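You operate a simulated robot arm through the tools that you are given. There is no shell and no other tool.

You are at the controls of a simulated robot arm. One attempt, no reset.

TASK
Put things in order on the far end of the left bench. At the end: the blue beaker from the far end of the left bench stands where the white token (marked "B") stood; the white token from the far end of the left bench stands where the white plant pot stood; the white salt jar is on the orange coaster; the white plant pot from the far end of the left bench stands on top of the white stacked lids; whatever was shut is shut again. Leave all else as you found it, and nothing knocked over. Set down upright: salt jar.

Only the result counts: the job must be done as asked and must still hold three seconds after the hand-in. Knocking over, shifting, dropping, spilling or breaking anything else fails it. Lids that push on must go on centred and level and be pressed home; caps that screw on are set level and turned clockwise until they are tight.

THE ROBOT
A 6-joint arm with a two-finger parallel gripper, fixed in place. Base frame: the origin is on the floor under the middle of its stand, x ahead of it, y to its left, z up; the work surface is at about z = 800. Units: mm, degrees, N and s.
With the tool pointing down near the work surface it reaches from about 260 to 680 mm from the base axis. Its first joint turns from -66.0 to 66.0 degrees. Payload 2.9 kg.
The TCP is the grasp point between the finger pads, 30 mm short of the fingertips. In the tool frame z runs along the fingers and y along their closing line. The gripper opens to 110 mm. The fingers are 20 mm wide and 10 mm thick; the gripper's body (48 by 112 mm) begins 55 mm behind the TCP.
Orientation is that of the tool frame in the base frame, as a unit quaternion [w, x, y, z]. With the fingers straight down and closing along the base's y, the tool's x points along the base's -x, its y along +y and its z along -z.

THE INTERFACE
- The arm moves only by the tool apply_moves. Its argument "steps" is a list that holds one entry, the list of rows, each a list of 7 numbers: the shift along the tool's x, y, z in mm, then the turn, a rotation vector about the tool's x, y, z in rad, then the opening, from 0 (shut) to 1 (fully open). In form: [[[x, y, z, rx, ry, rz, claw], ...]]. A call has 1 to 20 rows; each row shifts and turns the commanded pose from where the row before left it, along the tool's axes as they then stand. A row lasts 0.2 s, in which the tool goes at most 50 mm and 8.6 degrees; a call with a longer step from one row to the next is refused whole, and so is a gripper value outside its range. Where a pose cannot be reached the arm comes as near as it can. A force on the tool above 40 N (or 10 N above the force at the start of the call, whichever is more), or a blocked arm, ends the call early, and 0.2 s more pass. The fingers move at their own pace (about 108 mm/s each) and stop on an object; they squeeze with about 39 N. The grip force told is the motor's: it shows also when the fingers shut on nothing. Time passes only in rows, and 0.2 s behind the last, so rows that do not move let the fingers close. The reply holds the time, the measured pose of the TCP, the force on the tool along the base axes, the opening and the grip force, in the units named above and with some noise, with the torque about the TCP (base axes, N m) and any sound that the robot's microphone picked up.
- Cameras (640 x 400 px; columns grow to the right, rows downward): "scene" is fixed at [52.3, 415.8, 1393.8]; the picture's right is [-0.93, -0.36, 0.00], its down [-0.17, 0.45, -0.88] and it looks along [0.32, -0.82, -0.48] (base axes); focal length 332 px, centre (320, 200). "wrist" rides on the gripper at [72, 17, -103] in the tool frame; the picture's right is [-0.23, 0.97, 0.00], its down [-0.76, -0.18, -0.62] and it looks along [-0.61, -0.14, 0.78] (tool axes); focal length 222 px, centre (320, 200). There is no depth. A picture from a camera that has moved, and an enlarged one, comes with that camera's place and axes in the base frame and with its lens.
- snapshot(camera): a new picture of that camera. It takes no simulated time.
- close_up(camera, box): a new picture of the part [left, top, right, bottom] of that camera's present view, enlarged. It takes no simulated time.
- hand_in(): hands the job in; it is judged then, once.

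Places have to be worked out from the pictures, the camera data and where the tool is seen. Open the gripper and draw the arm clear of the work before you hand the job in, unless the task says otherwise.

The tools are called after ">>>" by a JSON object that holds its "api" and its "payload". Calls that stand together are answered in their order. apply_moves: Moves the arm, as the interface text tells. Its arguments: {"type":"object","properties":{"steps":{"type":"array","items":{"type":"array","items":{"type":"array","items":{"type":"number"}}}}},"required":["steps"]} The other tools are called the same way: snapshot (camera) takes a picture; close_up (camera, box) takes an enlarged picture of a part of a camera's view; hand_in () hands the job in.

At the start:

```text
t: 0.0
tcp_pos: [362.8, -47.6, 1136.3]
orientation: [0.0, 0.0, 1.0, -0.001]
contact_force: [-0.8, -0.1, -0.1]
wrist_torque: [0.04, 0.01, 0.03]
grip_width: 110.1
grasp_force: 0.1
```

scene: 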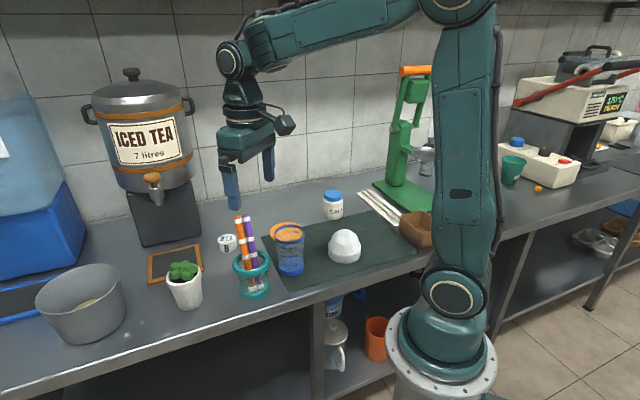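
wrist: 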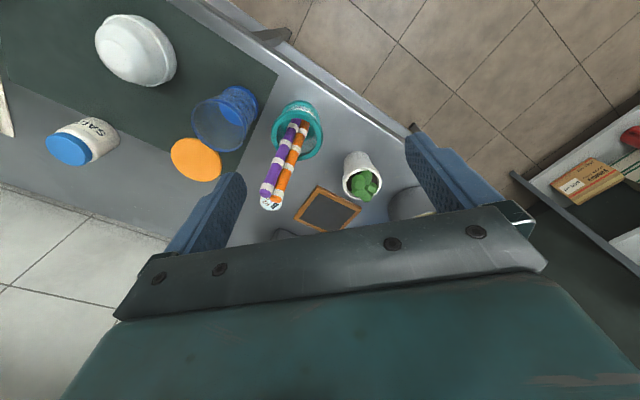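

I start by looking closer at the bench where the beaker, token, plant pot, lids and salt jar stand.

>>> {"api": "close_up", "payload": {"camera": "scene", "box": [140, 180, 300, 310]}}

>>> {"api": "close_up", "payload": {"camera": "scene", "box": [260, 170, 440, 300]}}

>>> {"api": "close_up", "payload": {"camera": "wrist", "box": [160, 60, 440, 240]}}

>>> {"api": "close_up", "payload": {"camera": "scene", "box": [0, 60, 260, 360]}}

```text
3.08 times, centred on (220, 245) of scene
camera zoom: at [52.3, 415.8, 1393.8], right [-0.93, -0.36, 0.0], down [-0.17, 0.45, -0.88], along [0.32, -0.82, -0.48], focal length 1020 px, centre (628, 62)
```

zoom: 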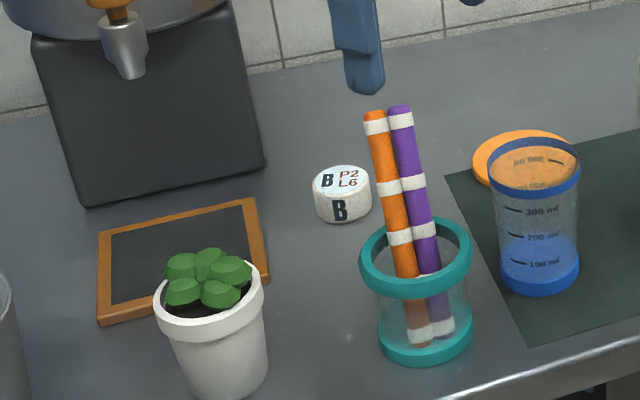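

```text
3.08 times, centred on (350, 235) of scene
camera zoom: at [52.3, 415.8, 1393.8], right [-0.93, -0.36, 0.0], down [-0.17, 0.45, -0.88], along [0.32, -0.82, -0.48], focal length 1020 px, centre (228, 92)
```

zoom: 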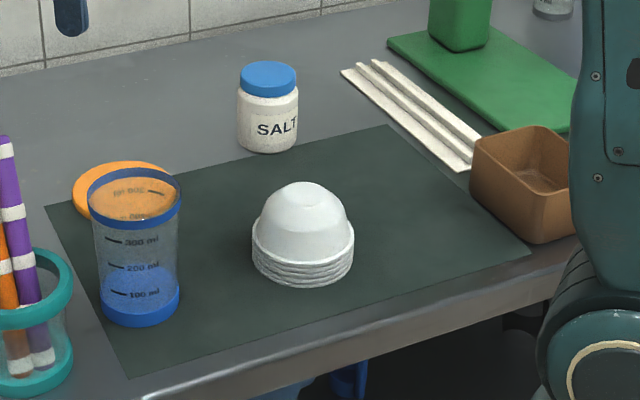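

```text
2.22 times, centred on (300, 150) of wrist
camera zoom: at [290.1, -31.1, 1239.2], right [0.23, 0.97, 0.0], down [0.76, -0.18, 0.62], along [0.61, -0.14, -0.78], focal length 494 px, centre (364, 311)
```

zoom: 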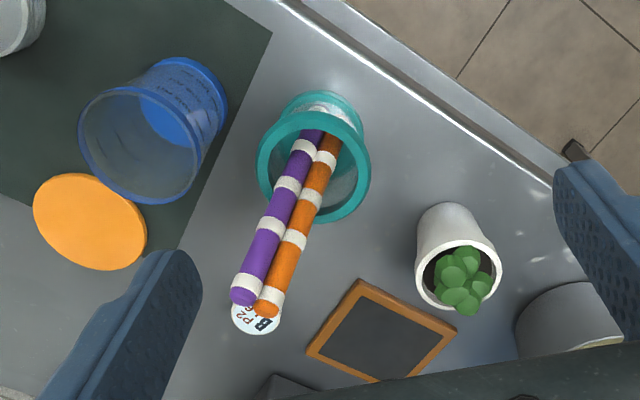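

```text
1.33 times, centred on (130, 210) of scene
camera zoom: at [52.3, 415.8, 1393.8], right [-0.93, -0.36, 0.0], down [-0.17, 0.45, -0.88], along [0.32, -0.82, -0.48], focal length 442 px, centre (573, 187)
```

zoom: 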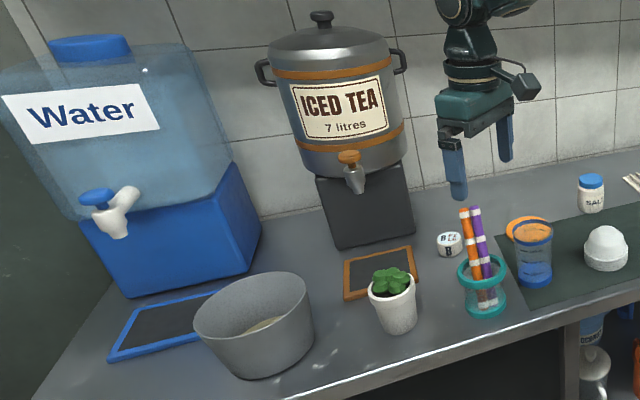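

The pot appears at about (548, -7), token (600, -230), beaker (377, -205), lids (260, -310), salt jar (364, -510) and coaster (474, -365); the markers reach about z = 985. I move above the pot to look at it with the wrist camera.

>>> {"api": "apply_moves", "payload": {"steps": [[[-30.9, 6.7, 21, 0, 0, 0, 1], [-30.9, 6.7, 21, 0, 0, 0, 1], [-30.9, 6.7, 21, 0, 0, 0, 1], [-30.9, 6.7, 21, 0, 0, 0, 1], [-30.9, 6.7, 21, 0, 0, 0, 1], [-30.9, 6.7, 21, 0, 0, 0, 1], [0, 0, 0, 0, 0, 0, 1]]]}}

>>> {"api": "snapshot", "payload": {"camera": "wrist"}}

>>> {"api": "snapshot", "payload": {"camera": "scene"}}

```text
t: 1.6
tcp_pos: [549.8, -8.9, 1008.5]
orientation: [0.0, 0.001, 1.0, 0.0]
contact_force: [0.4, 0.3, -0.3]
wrist_torque: [0.0, -0.02, 0.01]
grip_width: 110.0
grasp_force: 0.1
```

```text
taken
camera wrist: at [476.8, 8.9, 1111.9], right [0.23, 0.97, 0.0], down [0.76, -0.18, 0.62], along [0.61, -0.14, -0.78], focal length 222 px, centre (320, 200)
```

wrist: 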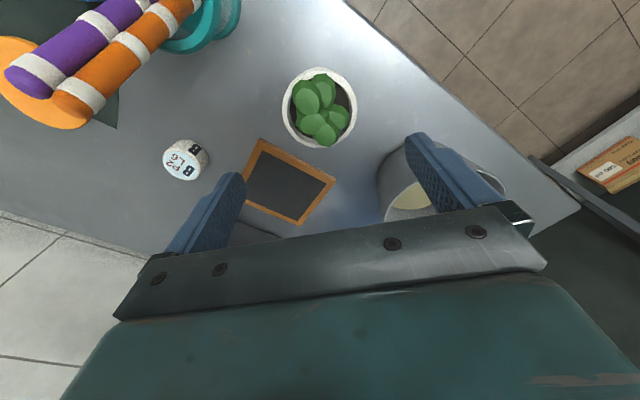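

```text
taken
```

scene: 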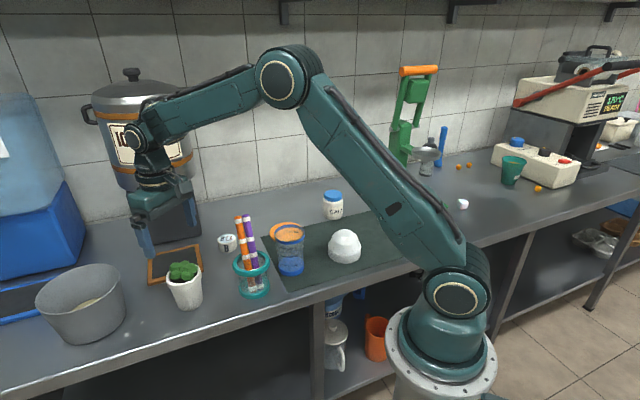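

The pot is seen below the gripper; I enlarge to locate its rim precisely, as well as the token.

>>> {"api": "close_up", "payload": {"camera": "wrist", "box": [250, 40, 400, 170]}}

>>> {"api": "close_up", "payload": {"camera": "wrist", "box": [130, 110, 250, 210]}}

>>> {"api": "close_up", "payload": {"camera": "scene", "box": [140, 240, 230, 320]}}

>>> {"api": "close_up", "payload": {"camera": "scene", "box": [310, 210, 400, 280]}}

```text
3.08 times, centred on (325, 105) of wrist
camera zoom: at [476.8, 8.9, 1111.9], right [0.23, 0.97, 0.0], down [0.76, -0.18, 0.62], along [0.61, -0.14, -0.78], focal length 684 px, centre (305, 492)
```

zoom: 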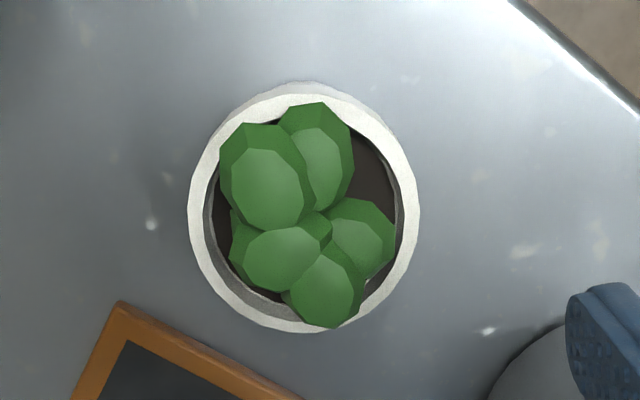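

```text
4.00 times, centred on (190, 160) of wrist
camera zoom: at [476.8, 8.9, 1111.9], right [0.23, 0.97, 0.0], down [0.76, -0.18, 0.62], along [0.61, -0.14, -0.78], focal length 888 px, centre (840, 360)
```

zoom: 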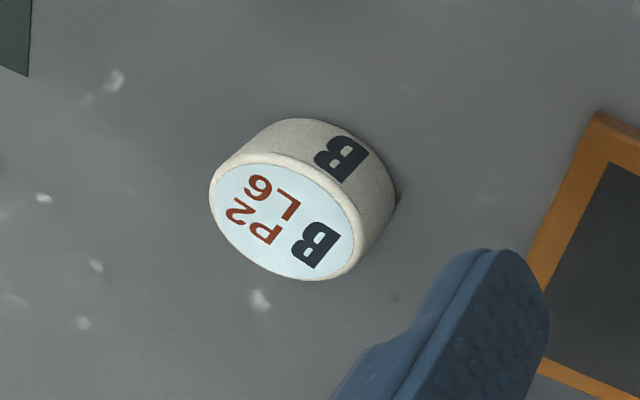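

```text
5.00 times, centred on (185, 280) of scene
camera zoom: at [52.4, 415.8, 1393.8], right [-0.93, -0.36, 0.0], down [-0.17, 0.45, -0.88], along [0.32, -0.82, -0.48], focal length 1658 px, centre (995, -200)
```

zoom: 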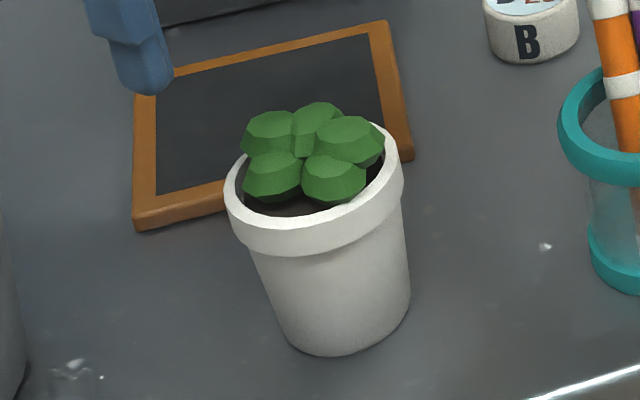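

```text
5.71 times, centred on (355, 245) of scene
camera zoom: at [52.4, 415.8, 1393.8], right [-0.93, -0.36, 0.0], down [-0.17, 0.45, -0.88], along [0.32, -0.82, -0.48], focal length 1895 px, centre (120, -57)
```

zoom: 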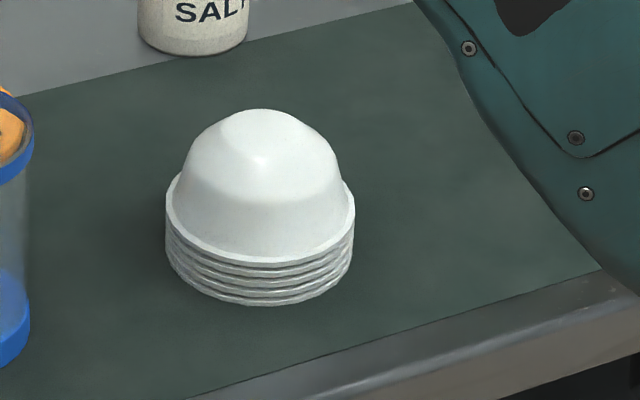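

The pot rim is at about (547, -8), top z ≈ 885, diameter ≈ 76, with leaves up to about 915. I lower the open gripper around the rim collar to z ≈ 876 and look before closing.

>>> {"api": "apply_moves", "payload": {"steps": [[[0.4, 0.1, 22, 0, 0, 0, 1], [0.4, 0.1, 22, 0, 0, 0, 1], [0.4, 0.1, 22, 0, 0, 0, 1], [0.4, 0.1, 22, 0, 0, 0, 1], [0.4, 0.1, 22, 0, 0, 0, 1], [0.4, 0.1, 22, 0, 0, 0, 1], [0, 0, 0, 0, 0, 0, 1]]]}}

>>> {"api": "snapshot", "payload": {"camera": "wrist"}}

>>> {"api": "close_up", "payload": {"camera": "scene", "box": [120, 210, 250, 320]}}

```text
t: 3.2
tcp_pos: [545.7, -5.5, 876.8]
orientation: [0.0, 0.0, 1.0, 0.0]
contact_force: [0.2, 0.7, 0.3]
wrist_torque: [-0.01, 0.0, -0.01]
grip_width: 110.0
grasp_force: 0.0
```

```text
taken
camera wrist: at [472.5, 11.3, 981.1], right [0.23, 0.97, 0.0], down [0.76, -0.18, 0.62], along [0.61, -0.14, -0.78], focal length 222 px, centre (320, 200)
```

wrist: 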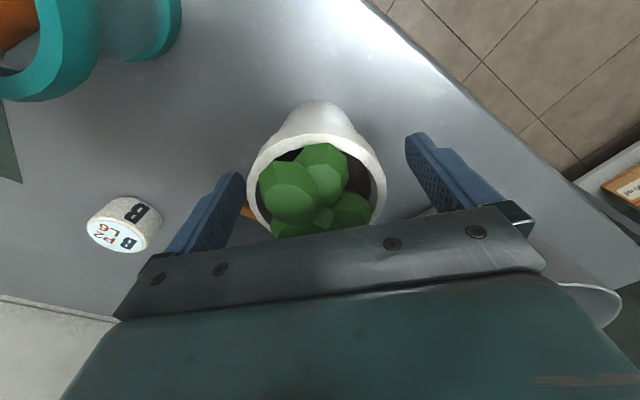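

```text
3.64 times, centred on (185, 265) of scene
camera zoom: at [52.3, 415.8, 1393.8], right [-0.93, -0.36, 0.0], down [-0.17, 0.45, -0.88], along [0.32, -0.82, -0.48], focal length 1206 px, centre (811, -36)
```

zoom: 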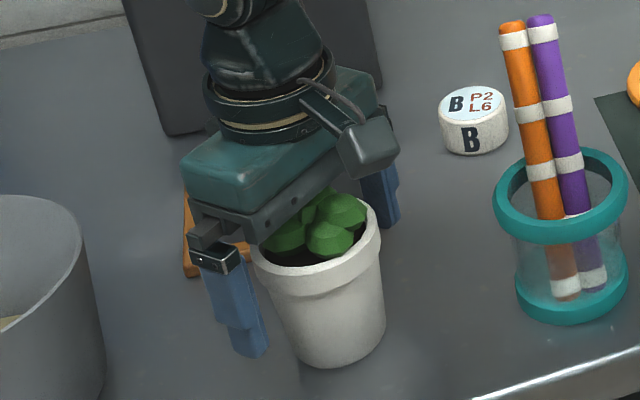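

The rim is between the fingers and well centred (centre about (548, -8)). I close on it.

>>> {"api": "apply_moves", "payload": {"steps": [[[0, 0, 0, 0, 0, 0, 0.6], [0, 0, 0, 0, 0, 0, 0.4], [0, 0, 0, 0, 0, 0, 0.2], [0, 0, 0, 0, 0, 0, 0]]]}}

>>> {"api": "snapshot", "payload": {"camera": "wrist"}}

>>> {"api": "close_up", "payload": {"camera": "scene", "box": [120, 210, 250, 320]}}

```text
t: 4.2
tcp_pos: [544.4, -5.3, 877.0]
orientation: [0.0, 0.0, 1.0, 0.0]
contact_force: [0.0, -0.3, -0.3]
wrist_torque: [-0.03, -0.01, -0.03]
grip_width: 73.5
grasp_force: 38.8
```

```text
taken
camera wrist: at [472.5, 11.3, 981.3], right [0.23, 0.97, 0.0], down [0.76, -0.18, 0.62], along [0.61, -0.14, -0.78], focal length 222 px, centre (320, 200)
```

wrist: 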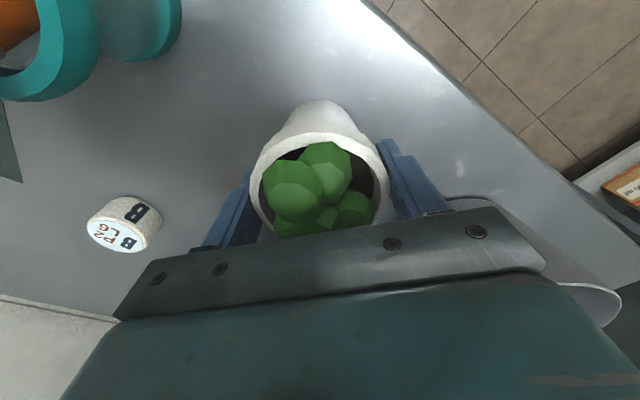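

```text
3.64 times, centred on (185, 265) of scene
camera zoom: at [52.4, 415.8, 1393.8], right [-0.93, -0.36, 0.0], down [-0.17, 0.45, -0.88], along [0.32, -0.82, -0.48], focal length 1206 px, centre (811, -36)
```

zoom: 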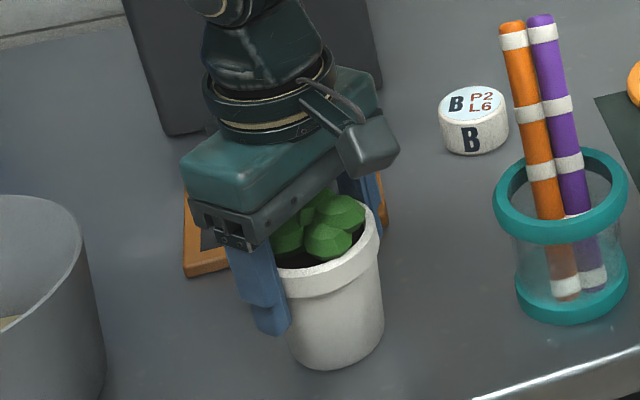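

Gripped at 73.5 mm width; the pot's original place is noted as about (547, -8). I lift it straight up to about z = 1130.

>>> {"api": "apply_moves", "payload": {"steps": [[[0, 0, -8, 0, 0, 0, 0], [0, 0, -15, 0, 0, 0, 0], [0, 0, -25, 0, 0, 0, 0], [0, 0, -30, 0, 0, 0, 0], [0, 0, -35, 0, 0, 0, 0], [0, 0, -35, 0, 0, 0, 0], [0, 0, -35, 0, 0, 0, 0], [0, 0, -35, 0, 0, 0, 0], [0, 0, -25, 0, 0, 0, 0], [0, 0, -10, 0, 0, 0, 0], [0, 0, 0, 0, 0, 0, 0]]]}}

>>> {"api": "snapshot", "payload": {"camera": "scene"}}

>>> {"api": "snapshot", "payload": {"camera": "wrist"}}

```text
t: 6.6
tcp_pos: [543.8, -7.4, 1130.2]
orientation: [0.0, 0.001, 1.0, 0.0]
contact_force: [0.3, -0.4, 0.5]
wrist_torque: [-0.01, -0.01, 0.0]
grip_width: 0.0
grasp_force: 38.0
```

```text
taken
```

scene: 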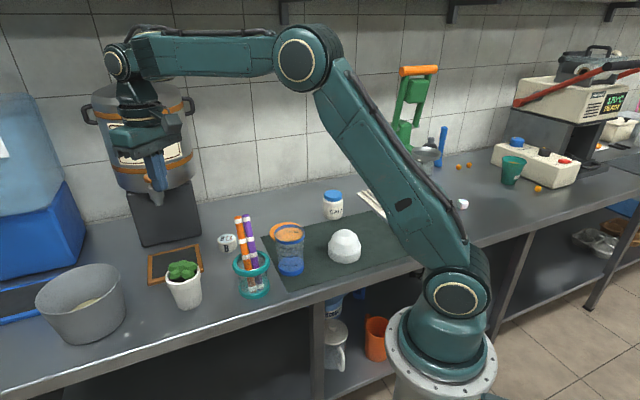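

```text
taken
camera wrist: at [470.5, 10.1, 1234.0], right [0.23, 0.97, 0.0], down [0.76, -0.18, 0.62], along [0.61, -0.14, -0.78], focal length 222 px, centre (320, 200)
```

wrist: 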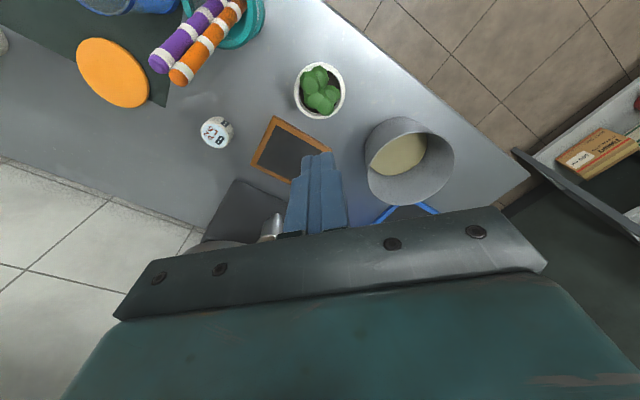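

The pot slipped out: the gripper is shut empty and the pot still stands upright. I look closely at the pot for any shift and at the fingers.

>>> {"api": "close_up", "payload": {"camera": "scene", "box": [140, 240, 230, 320]}}

>>> {"api": "close_up", "payload": {"camera": "scene", "box": [90, 60, 210, 210]}}

>>> {"api": "close_up", "payload": {"camera": "wrist", "box": [180, 40, 400, 240]}}

```text
5.00 times, centred on (185, 280) of scene
camera zoom: at [52.3, 415.8, 1393.8], right [-0.93, -0.36, 0.0], down [-0.17, 0.45, -0.88], along [0.32, -0.82, -0.48], focal length 1658 px, centre (995, -200)
```

zoom: 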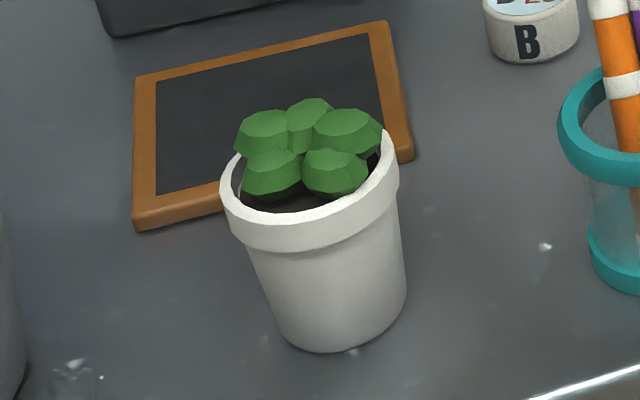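

```text
2.67 times, centred on (150, 135) of scene
camera zoom: at [52.3, 415.8, 1393.8], right [-0.93, -0.36, 0.0], down [-0.17, 0.45, -0.88], along [0.32, -0.82, -0.48], focal length 884 px, centre (773, 373)
```

zoom: 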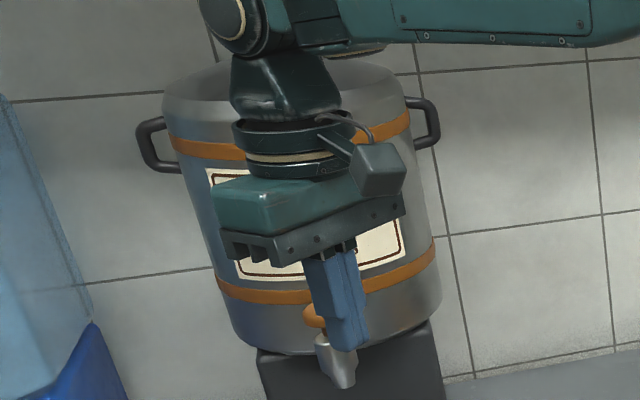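

```text
2.00 times, centred on (290, 140) of wrist
camera zoom: at [470.5, 10.1, 1234.0], right [0.23, 0.97, 0.0], down [0.76, -0.18, 0.62], along [0.61, -0.14, -0.78], focal length 444 px, centre (380, 320)
```

zoom: 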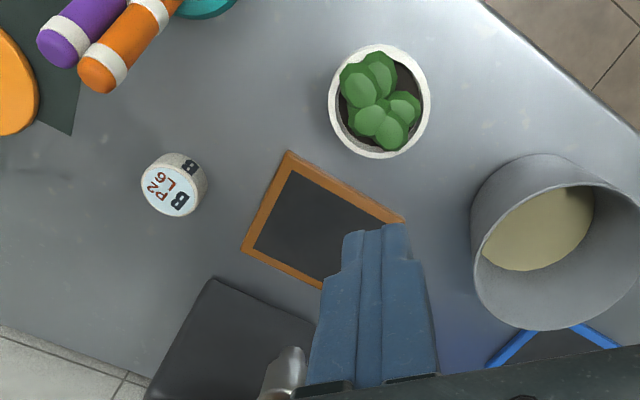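

The pot only moved about 3 mm and stands at about (550, -9), so my grip was off-centre toward the base. I open, re-centre and come back down, this time aiming lower and better centred.

>>> {"api": "apply_moves", "payload": {"steps": [[[0, 0, 0, 0, 0, 0, 1], [0, 0, 0, 0, 0, 0, 1], [-1, -0.4, 30, 0, 0, 0, 1], [-1, -0.4, 30, 0, 0, 0, 1], [-1, -0.4, 30, 0, 0, 0, 1], [-1, -0.4, 30, 0, 0, 0, 1], [-0.7, -0.2, 30, 0, 0, 0, 1], [0, 0, 30, 0, 0, 0, 1], [0, 0, 20, 0, 0, 0, 1], [0, 0, 20, 0, 0, 0, 1], [0, 0, 15, 0, 0, 0, 1], [0, 0, 10, 0, 0, 0, 1], [0, 0, 8, 0, 0, 0, 1], [0, 0, 3, 0, 0, 0, 1], [0, 0, 0, 0, 0, 0, 1]]]}}

>>> {"api": "snapshot", "payload": {"camera": "wrist"}}

>>> {"api": "close_up", "payload": {"camera": "scene", "box": [140, 240, 230, 320]}}

```text
t: 9.8
tcp_pos: [552.0, -7.8, 874.8]
orientation: [0.0, 0.0, 1.0, 0.001]
contact_force: [0.3, -0.4, -0.3]
wrist_torque: [-0.02, -0.03, -0.02]
grip_width: 109.9
grasp_force: 0.1
```

```text
taken
camera wrist: at [477.5, 9.7, 978.6], right [0.23, 0.97, 0.0], down [0.76, -0.18, 0.62], along [0.61, -0.14, -0.78], focal length 222 px, centre (320, 200)
```

wrist: 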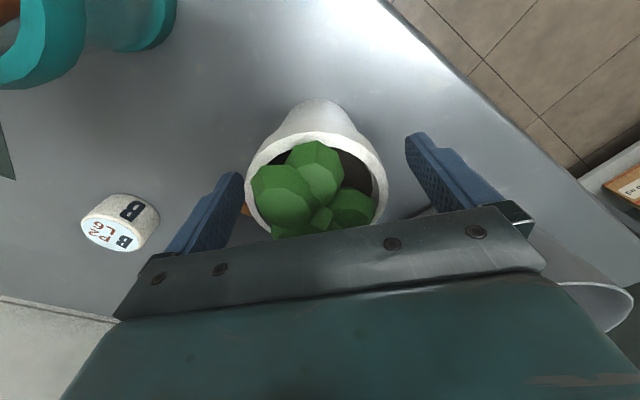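

```text
5.00 times, centred on (185, 280) of scene
camera zoom: at [52.3, 415.8, 1393.8], right [-0.93, -0.36, 0.0], down [-0.17, 0.45, -0.88], along [0.32, -0.82, -0.48], focal length 1658 px, centre (995, -200)
```

zoom: 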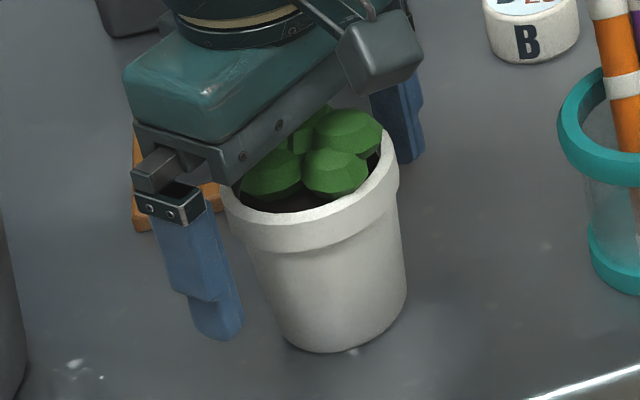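

The pot is between the fingers and better centred now. I close fully and then lift only a few millimetres to check the load.

>>> {"api": "apply_moves", "payload": {"steps": [[[0, 0, 0, 0, 0, 0, 0.6], [0, 0, 0, 0, 0, 0, 0.3], [0, 0, 0, 0, 0, 0, 0], [0, 0, 0, 0, 0, 0, 0], [0, 0, 0, 0, 0, 0, 0], [0, 0, -2, 0, 0, 0, 0], [0, 0, -3, 0, 0, 0, 0], [0, 0, -5, 0, 0, 0, 0], [0, 0, 0, 0, 0, 0, 0]]]}}

>>> {"api": "snapshot", "payload": {"camera": "wrist"}}

>>> {"api": "close_up", "payload": {"camera": "scene", "box": [140, 240, 230, 320]}}

```text
t: 11.8
tcp_pos: [549.5, -9.1, 882.8]
orientation: [0.0, 0.0, 1.0, 0.001]
contact_force: [0.1, -0.8, -3.1]
wrist_torque: [-0.01, -0.01, -0.01]
grip_width: 72.6
grasp_force: 38.8
```

```text
taken
camera wrist: at [477.0, 8.8, 988.0], right [0.23, 0.97, 0.0], down [0.76, -0.18, 0.62], along [0.61, -0.14, -0.78], focal length 222 px, centre (320, 200)
```

wrist: 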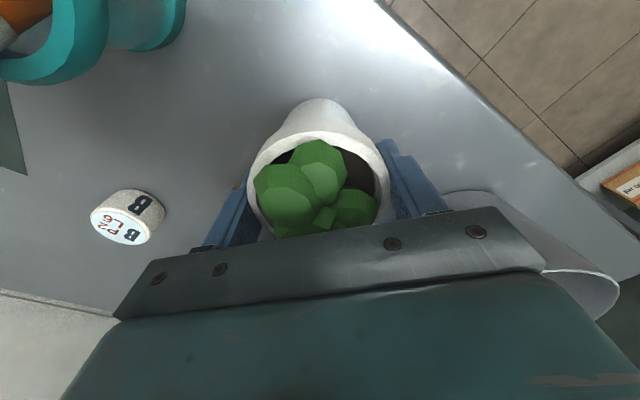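

```text
5.00 times, centred on (185, 280) of scene
camera zoom: at [52.4, 415.8, 1393.8], right [-0.93, -0.36, 0.0], down [-0.17, 0.45, -0.88], along [0.32, -0.82, -0.48], focal length 1658 px, centre (995, -200)
```

zoom: 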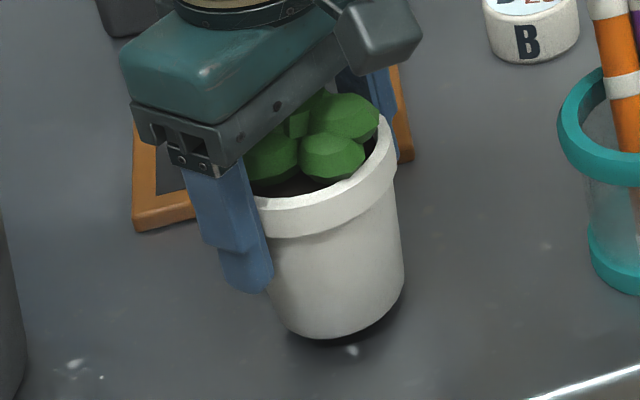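

The pot is now held and off the bench (3.1 N load). I keep lifting slowly.

>>> {"api": "apply_moves", "payload": {"steps": [[[0, 0, -5, 0, 0, 0, 0], [0, 0, -6, 0, 0, 0, 0], [0, 0, -7, 0, 0, 0, 0], [0, 0, -8, 0, 0, 0, 0], [0, 0, -8, 0, 0, 0, 0], [0, 0, -8, 0, 0, 0, 0], [0, 0, -8, 0, 0, 0, 0], [0, 0, -8, 0, 0, 0, 0], [0, 0, -8, 0, 0, 0, 0], [0, 0, -7, 0, 0, 0, 0], [0, 0, -5, 0, 0, 0, 0], [0, 0, -2, 0, 0, 0, 0]]]}}

>>> {"api": "close_up", "payload": {"camera": "scene", "box": [110, 180, 250, 320]}}

>>> {"api": "snapshot", "payload": {"camera": "wrist"}}

```text
t: 14.4
tcp_pos: [550.2, -8.4, 964.6]
orientation: [0.0, 0.0, 1.0, 0.0]
contact_force: [-0.1, -0.4, -3.4]
wrist_torque: [0.0, 0.0, -0.01]
grip_width: 72.7
grasp_force: 38.3
```

```text
2.86 times, centred on (180, 250) of scene
camera zoom: at [52.4, 415.8, 1393.8], right [-0.93, -0.36, 0.0], down [-0.17, 0.45, -0.88], along [0.32, -0.82, -0.48], focal length 948 px, centre (720, 57)
```

zoom: 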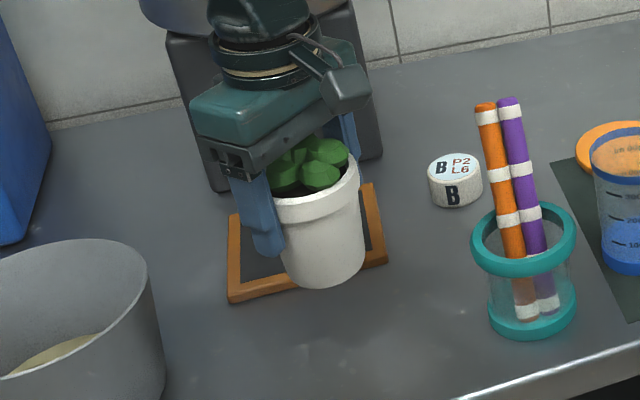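

```text
taken
camera wrist: at [477.1, 8.0, 1068.2], right [0.23, 0.97, 0.0], down [0.76, -0.18, 0.62], along [0.61, -0.14, -0.78], focal length 222 px, centre (320, 200)
```

wrist: 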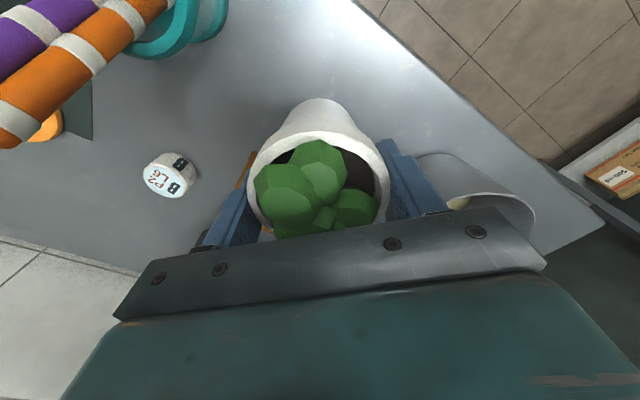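

The grip holds with the pot hanging about 75 mm below the TCP. I continue up to z ≈ 1110 and then carry it slowly toward the lids, staying above the markers.

>>> {"api": "apply_moves", "payload": {"steps": [[[0, 0, -5, 0, 0, 0, 0], [0, 0, -8, 0, 0, 0, 0], [0, 0, -11, 0, 0, 0, 0], [0, 0, -12, 0, 0, 0, 0], [0, 0, -12, 0, 0, 0, 0], [0, 0, -12, 0, 0, 0, 0], [0, 0, -12, 0, 0, 0, 0], [0, 0, -12, 0, 0, 0, 0], [0, 0, -12, 0, 0, 0, 0], [0, 0, -12, 0, 0, 0, 0], [0, 0, -12, 0, 0, 0, 0], [0, 0, -11, 0, 0, 0, 0], [0, 0, -8, 0, 0, 0, 0], [0, 0, -6, 0, 0, 0, 0], [0, 0, 0, 0, 0, 0, 0]]]}}

>>> {"api": "apply_moves", "payload": {"steps": [[[4, -4.7, 0, 0, 0, 0, 0], [8, -9.3, 0, 0, 0, 0, 0], [12, -14, 0, 0, 0, 0, 0], [14, -16.3, 0, 0, 0, 0, 0], [14, -16.3, 0, 0, 0, 0, 0], [14, -16.3, 0, 0, 0, 0, 0], [14, -16.3, 0, 0, 0, 0, 0], [14, -16.3, 0, 0, 0, 0, 0], [14, -16.3, 0, 0, 0, 0, 0], [14, -16.3, 0, 0, 0, 0, 0], [14, -16.3, 0, 0, 0, 0, 0], [14, -16.3, 0, 0, 0, 0, 0], [14, -16.3, 0, 0, 0, 0, 0], [14, -16.3, 0, 0, 0, 0, 0], [14, -16.3, 0, 0, 0, 0, 0], [14, -16.3, 0, 0, 0, 0, 0], [14, -16.3, 0, 0, 0, 0, 0], [14, -16.3, 0, 0, 0, 0, 0], [10, -11.6, 0, 0, 0, 0, 0], [6.5, -7.3, 0, 0, 0, 0, 0]]]}}

>>> {"api": "snapshot", "payload": {"camera": "wrist"}}

>>> {"api": "snapshot", "payload": {"camera": "scene"}}

```text
t: 17.6
tcp_pos: [550.0, -8.4, 1109.6]
orientation: [0.0, 0.0, 1.0, 0.001]
contact_force: [-0.4, -0.5, -2.7]
wrist_torque: [0.0, -0.02, -0.01]
grip_width: 72.5
grasp_force: 39.2
```

```text
t: 21.8
tcp_pos: [299.8, -301.1, 1111.1]
orientation: [0.0, 0.0, 1.0, 0.0]
contact_force: [0.3, -0.5, -3.5]
wrist_torque: [0.0, -0.01, -0.03]
grip_width: 72.6
grasp_force: 38.9
```

```text
taken
camera wrist: at [227.0, -284.6, 1215.0], right [0.23, 0.97, 0.0], down [0.76, -0.18, 0.62], along [0.61, -0.14, -0.78], focal length 222 px, centre (320, 200)
```

wrist: 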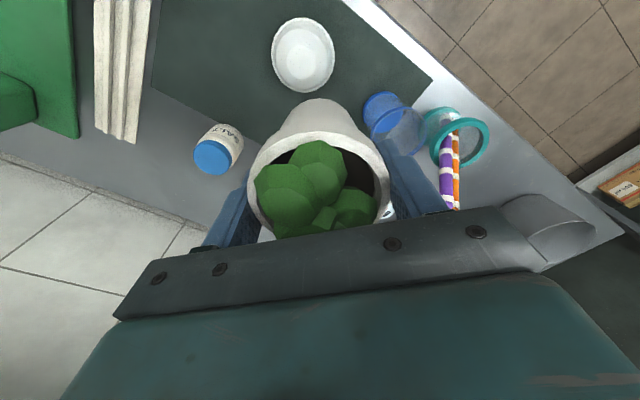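

```text
taken
```

scene: 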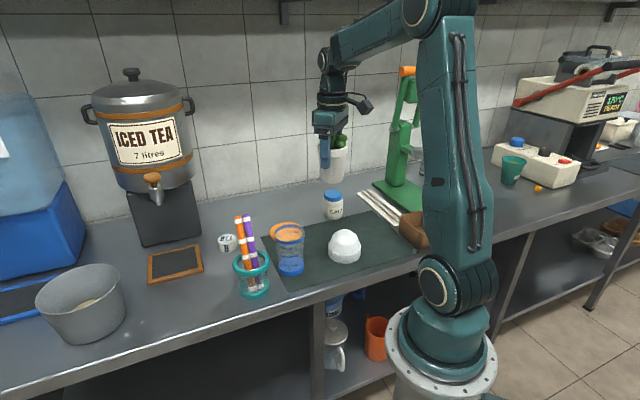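

The lids are in view just past the pot. I enlarge them for a precise position and to see the top face.

>>> {"api": "close_up", "payload": {"camera": "wrist", "box": [250, 5, 360, 105]}}

>>> {"api": "close_up", "payload": {"camera": "scene", "box": [320, 220, 370, 270]}}

>>> {"api": "close_up", "payload": {"camera": "wrist", "box": [340, 70, 500, 230]}}

```text
4.00 times, centred on (305, 55) of wrist
camera zoom: at [227.0, -284.6, 1215.0], right [0.23, 0.97, 0.0], down [0.76, -0.18, 0.62], along [0.61, -0.14, -0.78], focal length 888 px, centre (380, 780)
```

zoom: 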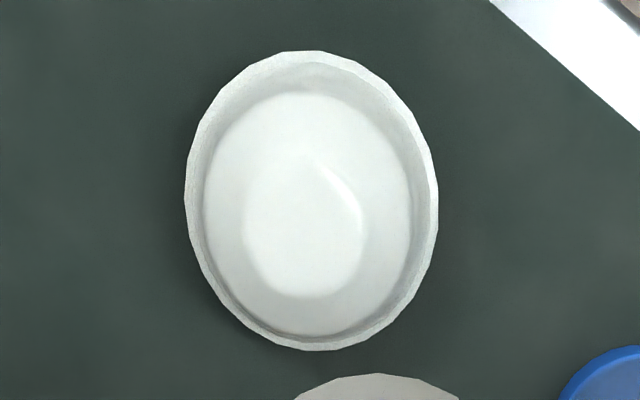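

```text
8.00 times, centred on (345, 245) of scene
camera zoom: at [52.4, 415.8, 1393.8], right [-0.93, -0.36, 0.0], down [-0.17, 0.45, -0.88], along [0.32, -0.82, -0.48], focal length 2653 px, centre (120, -160)
```

zoom: 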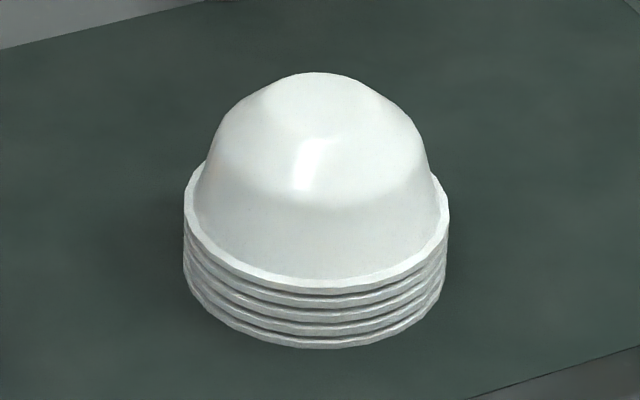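

```text
2.50 times, centred on (420, 150) of wrist
camera zoom: at [227.0, -284.6, 1215.0], right [0.23, 0.97, 0.0], down [0.76, -0.18, 0.62], along [0.61, -0.14, -0.78], focal length 555 px, centre (70, 325)
```

zoom: 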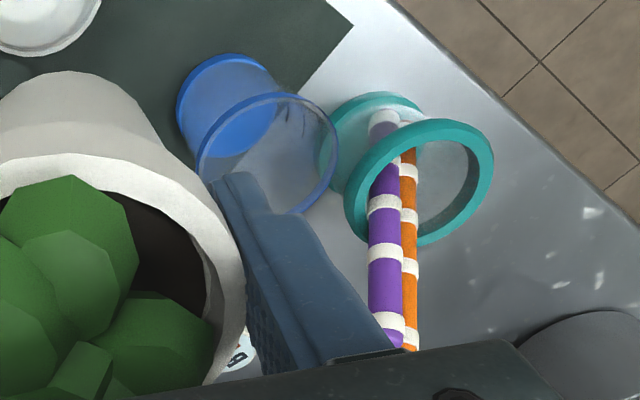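

The lids' centre is near (263, -319) with a flat top of about 39 mm diameter at z ≈ 872. I come lower and closer to refine that.

>>> {"api": "apply_moves", "payload": {"steps": [[[0, -1, 5, 0, 0, 0, 0], [0, -2, 10, 0, 0, 0, 0], [0, -2, 12, 0, 0, 0, 0], [0, -2, 12, 0, 0, 0, 0], [0, -2, 12, 0, 0, 0, 0], [0, -2, 12, 0, 0, 0, 0], [0, -2, 12, 0, 0, 0, 0], [0, -2, 12, 0, 0, 0, 0], [0, -2, 12, 0, 0, 0, 0], [0, -2, 8, 0, 0, 0, 0], [0, 0, 3, 0, 0, 0, 0], [0, 0, 0, 0, 0, 0, 0]]]}}

>>> {"api": "close_up", "payload": {"camera": "wrist", "box": [230, 5, 390, 165]}}

>>> {"api": "close_up", "payload": {"camera": "scene", "box": [290, 130, 400, 280]}}

```text
t: 24.4
tcp_pos: [301.6, -318.9, 999.1]
orientation: [-0.001, 0.0, 1.0, 0.0]
contact_force: [-1.5, 1.1, -1.9]
wrist_torque: [-0.01, -0.02, 0.04]
grip_width: 72.4
grasp_force: 39.2
```

```text
2.50 times, centred on (310, 85) of wrist
camera zoom: at [228.3, -302.9, 1103.4], right [0.23, 0.97, 0.0], down [0.76, -0.18, 0.62], along [0.61, -0.14, -0.78], focal length 555 px, centre (345, 488)
```

zoom: 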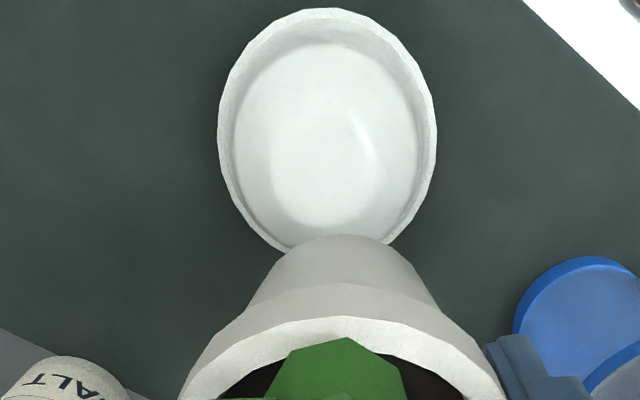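

```text
2.67 times, centred on (345, 205) of scene
camera zoom: at [52.4, 415.8, 1393.8], right [-0.93, -0.36, 0.0], down [-0.17, 0.45, -0.88], along [0.32, -0.82, -0.48], focal length 884 px, centre (253, 187)
```

zoom: 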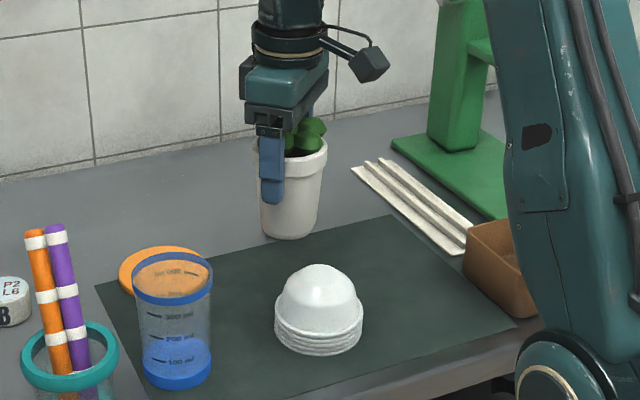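

Two wrist views agree: lids centre at (262, -318). I move the pot exactly above it, still high.

>>> {"api": "apply_moves", "payload": {"steps": [[[4, 0.1, 0, 0, 0, 0, 0], [7, 0.2, 0, 0, 0, 0, 0], [8, 0.2, 0, 0, 0, 0, 0], [8, 0.2, 0, 0, 0, 0, 0], [6, 0.2, 0, 0, 0, 0, 0], [4.2, 0.1, 0, 0, 0, 0, 0], [0, 0, 5, 0, 0, 0, 0], [0, 0, 8, 0, 0, 0, 0], [0, 0, 8, 0, 0, 0, 0], [0, 0, 8, 0, 0, 0, 0], [0, 0, 6, 0, 0, 0, 0], [0, 0, 3, 0, 0, 0, 0], [0, 0, 0, 0, 0, 0, 0]]]}}

>>> {"api": "snapshot", "payload": {"camera": "wrist"}}

>>> {"api": "close_up", "payload": {"camera": "scene", "box": [300, 170, 390, 275]}}

```text
t: 27.2
tcp_pos: [261.6, -318.0, 961.3]
orientation: [0.001, 0.001, 1.0, 0.0]
contact_force: [-0.5, -0.2, -2.7]
wrist_torque: [0.01, 0.01, -0.01]
grip_width: 72.6
grasp_force: 39.5
```

```text
taken
camera wrist: at [189.6, -301.0, 1064.7], right [0.23, 0.97, 0.0], down [0.76, -0.18, 0.62], along [0.61, -0.14, -0.78], focal length 222 px, centre (320, 200)
```

wrist: 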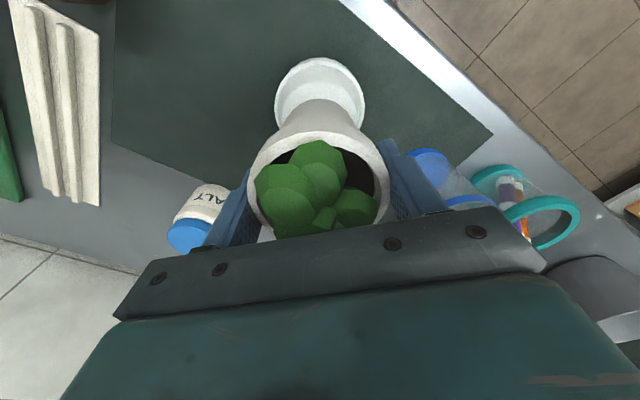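

```text
3.81 times, centred on (345, 222) of scene
camera zoom: at [52.4, 415.8, 1393.8], right [-0.93, -0.36, 0.0], down [-0.17, 0.45, -0.88], along [0.32, -0.82, -0.48], focal length 1264 px, centre (225, 114)
```

zoom: 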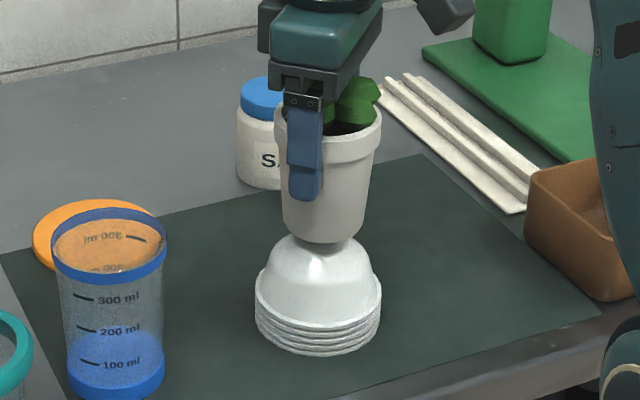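

The pot is close to centred above the lids. I zoom to check the remaining offset.

>>> {"api": "close_up", "payload": {"camera": "wrist", "box": [260, 40, 380, 160]}}

>>> {"api": "close_up", "payload": {"camera": "scene", "box": [315, 190, 375, 260]}}

```text
3.33 times, centred on (320, 100) of wrist
camera zoom: at [189.6, -301.0, 1064.7], right [0.23, 0.97, 0.0], down [0.76, -0.18, 0.62], along [0.61, -0.14, -0.78], focal length 740 px, centre (320, 533)
```

zoom: 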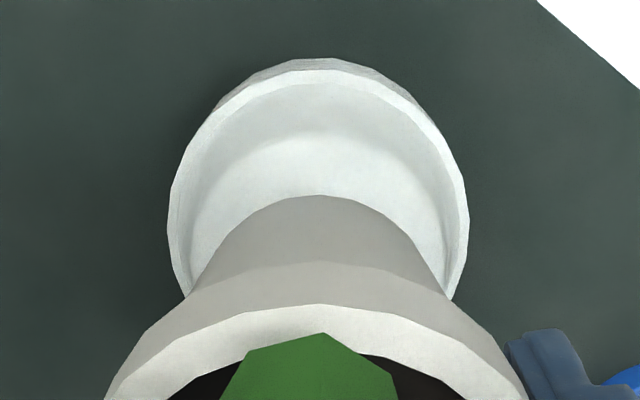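

```text
5.71 times, centred on (345, 225) of scene
camera zoom: at [52.4, 415.8, 1393.8], right [-0.93, -0.36, 0.0], down [-0.17, 0.45, -0.88], along [0.32, -0.82, -0.48], focal length 1895 px, centre (177, 57)
```

zoom: 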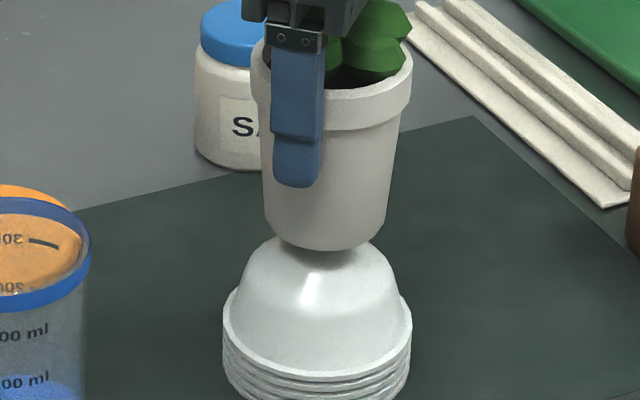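

Alignment is within about 1–2 mm (I nudge 1 mm in +x). Now I lower in 1 mm steps watching the force.

>>> {"api": "apply_moves", "payload": {"steps": [[[-1, 0, 0, 0, 0, 0, 0], [0, 0, 1, 0, 0, 0, 0], [0, 0, 1, 0, 0, 0, 0], [0, 0, 1, 0, 0, 0, 0], [0, 0, 1, 0, 0, 0, 0], [0, 0, 1, 0, 0, 0, 0], [0, 0, 0, 0, 0, 0, 0]]]}}

>>> {"api": "close_up", "payload": {"camera": "scene", "box": [315, 190, 375, 260]}}

```text
t: 28.8
tcp_pos: [263.2, -317.5, 957.4]
orientation: [0.001, -0.001, 1.0, 0.0]
contact_force: [0.1, 0.3, -2.8]
wrist_torque: [0.0, 0.0, 0.02]
grip_width: 72.7
grasp_force: 38.8
```

```text
5.71 times, centred on (345, 225) of scene
camera zoom: at [52.4, 415.8, 1393.8], right [-0.93, -0.36, 0.0], down [-0.17, 0.45, -0.88], along [0.32, -0.82, -0.48], focal length 1895 px, centre (177, 57)
```

zoom: 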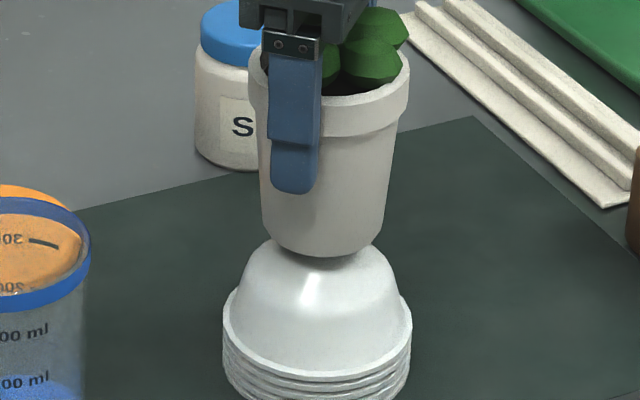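

No contact yet and the pot looks centred. I continue down in 1 mm steps.

>>> {"api": "apply_moves", "payload": {"steps": [[[0, 0, 1, 0, 0, 0, 0], [0, 0, 1, 0, 0, 0, 0], [0, 0, 1, 0, 0, 0, 0], [0, 0, 1, 0, 0, 0, 0], [0, 0, 0, 0, 0, 0, 0]]]}}

>>> {"api": "close_up", "payload": {"camera": "scene", "box": [315, 190, 375, 260]}}

```text
t: 30.0
tcp_pos: [265.0, -319.3, 951.7]
orientation: [0.0, 0.0, 1.0, 0.0]
contact_force: [0.8, 0.3, -2.4]
wrist_torque: [-0.02, -0.01, 0.03]
grip_width: 72.7
grasp_force: 39.3
```

```text
5.71 times, centred on (345, 225) of scene
camera zoom: at [52.4, 415.8, 1393.8], right [-0.93, -0.36, 0.0], down [-0.17, 0.45, -0.88], along [0.32, -0.82, -0.48], focal length 1895 px, centre (177, 57)
```

zoom: 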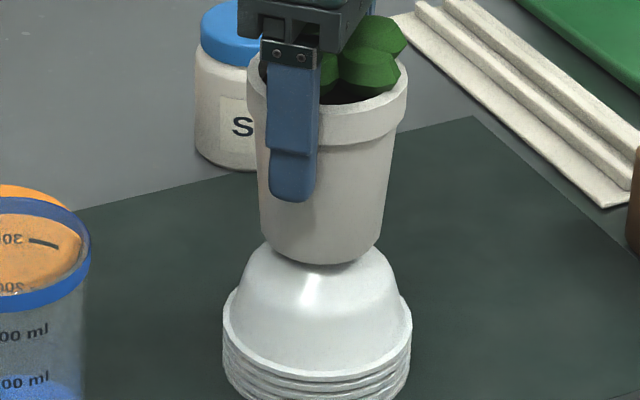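

Still hanging free. Three more millimetres.

>>> {"api": "apply_moves", "payload": {"steps": [[[0, 0, 1, 0, 0, 0, 0], [0, 0, 1, 0, 0, 0, 0], [0, 0, 1, 0, 0, 0, 0], [0, 0, 0, 0, 0, 0, 0]]]}}

>>> {"api": "close_up", "payload": {"camera": "scene", "box": [315, 190, 375, 260]}}

>>> {"api": "close_up", "payload": {"camera": "wrist", "box": [260, 40, 380, 160]}}

```text
t: 31.0
tcp_pos: [263.4, -319.1, 949.6]
orientation: [0.0, 0.0, 1.0, -0.001]
contact_force: [0.1, -0.1, -2.3]
wrist_torque: [-0.01, -0.01, 0.03]
grip_width: 72.8
grasp_force: 38.6
```

```text
5.71 times, centred on (345, 225) of scene
camera zoom: at [52.4, 415.8, 1393.8], right [-0.93, -0.36, 0.0], down [-0.17, 0.45, -0.88], along [0.32, -0.82, -0.48], focal length 1895 px, centre (177, 57)
```

zoom: 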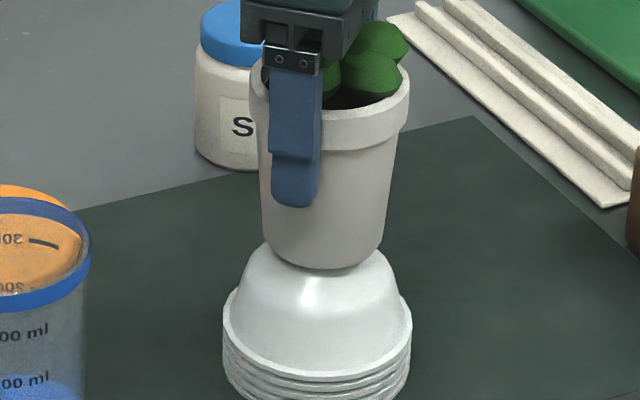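

```text
3.33 times, centred on (320, 100) of wrist
camera zoom: at [190.6, -302.3, 1053.3], right [0.23, 0.97, 0.0], down [0.76, -0.18, 0.62], along [0.61, -0.14, -0.78], focal length 740 px, centre (320, 533)
```

zoom: 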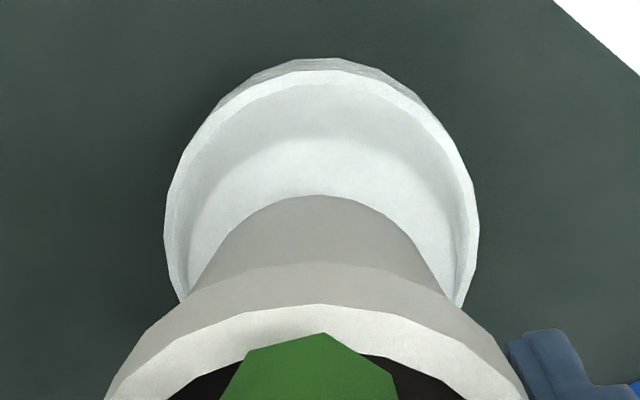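

Force still shows the pot hanging free; I continue downward by small steps.

>>> {"api": "apply_moves", "payload": {"steps": [[[0, 0, 1, 0, 0, 0, 0], [0, 0, 1, 0, 0, 0, 0], [0, 0, 1, 0, 0, 0, 0], [0, 0, 0, 0, 0, 0, 0]]]}}

>>> {"api": "close_up", "payload": {"camera": "scene", "box": [315, 190, 375, 260]}}

```text
t: 32.0
tcp_pos: [263.5, -319.2, 945.4]
orientation: [0.0, 0.0, 1.0, -0.001]
contact_force: [-0.6, 0.3, -1.0]
wrist_torque: [0.05, 0.01, -0.03]
grip_width: 72.7
grasp_force: 38.8
```

```text
5.71 times, centred on (345, 225) of scene
camera zoom: at [52.3, 415.8, 1393.8], right [-0.93, -0.36, 0.0], down [-0.17, 0.45, -0.88], along [0.32, -0.82, -0.48], focal length 1895 px, centre (177, 57)
```

zoom: 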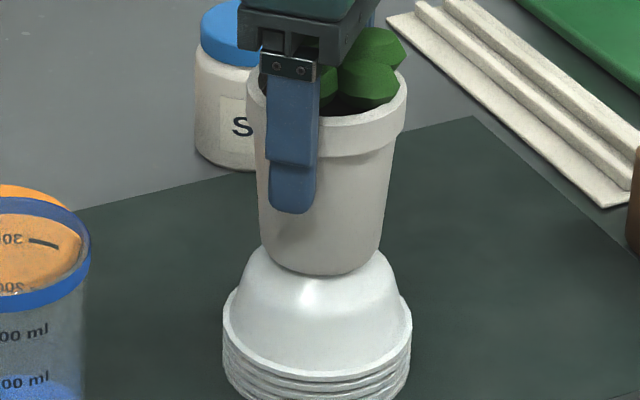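

The load has dropped to about -1 N, perhaps first contact. One more millimetre and a pause to read.

>>> {"api": "apply_moves", "payload": {"steps": [[[0, 0, 0.5, 0, 0, 0, 0], [0, 0, 0.5, 0, 0, 0, 0], [0, 0, 0, 0, 0, 0, 0], [0, 0, 0, 0, 0, 0, 0]]]}}

>>> {"api": "close_up", "payload": {"camera": "scene", "box": [315, 190, 375, 260]}}

```text
t: 33.0
tcp_pos: [264.4, -319.1, 945.7]
orientation: [0.0, -0.001, 1.0, 0.0]
contact_force: [1.0, -2.5, 6.6]
wrist_torque: [-0.12, 0.01, 0.04]
grip_width: 72.4
grasp_force: 39.4
```

```text
5.71 times, centred on (345, 225) of scene
camera zoom: at [52.3, 415.9, 1393.8], right [-0.93, -0.36, 0.0], down [-0.17, 0.45, -0.88], along [0.32, -0.82, -0.48], focal length 1895 px, centre (177, 57)
```

zoom: 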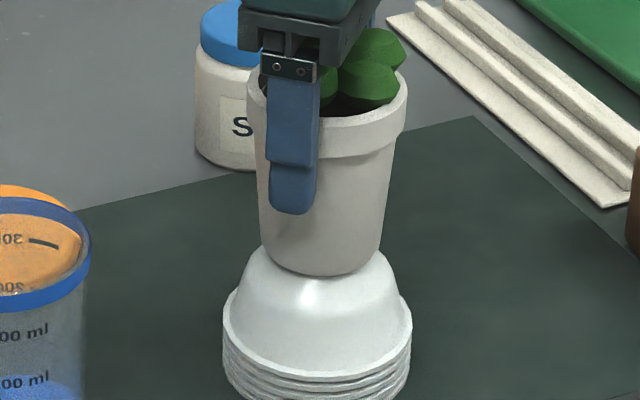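

Contact: +6.6 N at z ≈ 946. I ease up half a millimetre to relax the press and check the view before releasing.

>>> {"api": "apply_moves", "payload": {"steps": [[[0, 0, -0.5, 0, 0, 0, 0], [0, 0, 0, 0, 0, 0, 0]]]}}

>>> {"api": "close_up", "payload": {"camera": "wrist", "box": [260, 40, 380, 160]}}

>>> {"api": "close_up", "payload": {"camera": "scene", "box": [325, 205, 365, 265]}}

```text
t: 33.6
tcp_pos: [264.1, -318.5, 946.5]
orientation: [0.0, 0.0, 1.0, 0.0]
contact_force: [1.6, -1.6, 4.8]
wrist_torque: [-0.14, -0.1, -0.01]
grip_width: 72.6
grasp_force: 38.6
```

```text
3.33 times, centred on (320, 100) of wrist
camera zoom: at [191.1, -301.2, 1049.7], right [0.23, 0.97, 0.0], down [0.76, -0.18, 0.62], along [0.61, -0.14, -0.78], focal length 740 px, centre (320, 533)
```

zoom: 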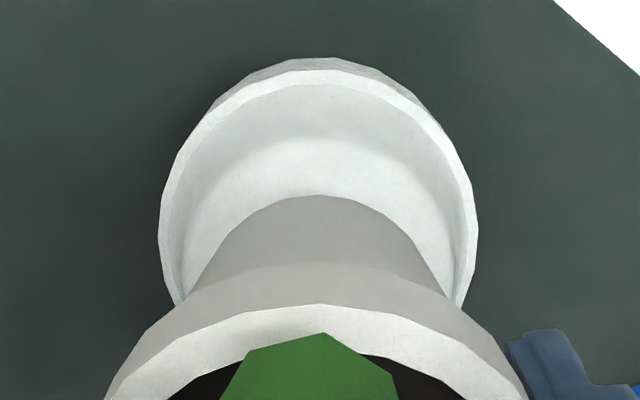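

```text
6.67 times, centred on (345, 235) of scene
camera zoom: at [52.3, 415.8, 1393.8], right [-0.93, -0.36, 0.0], down [-0.17, 0.45, -0.88], along [0.32, -0.82, -0.48], focal length 2211 px, centre (153, -33)
```

zoom: 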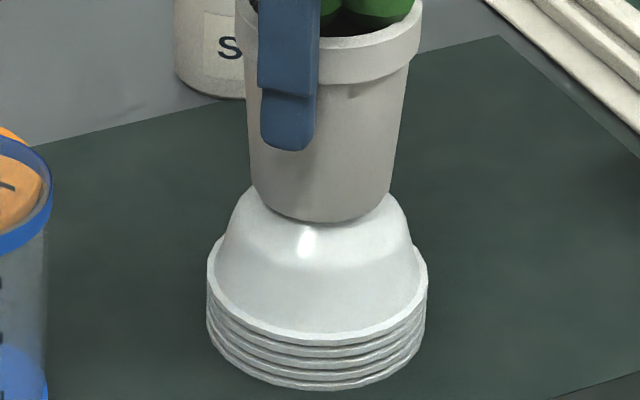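

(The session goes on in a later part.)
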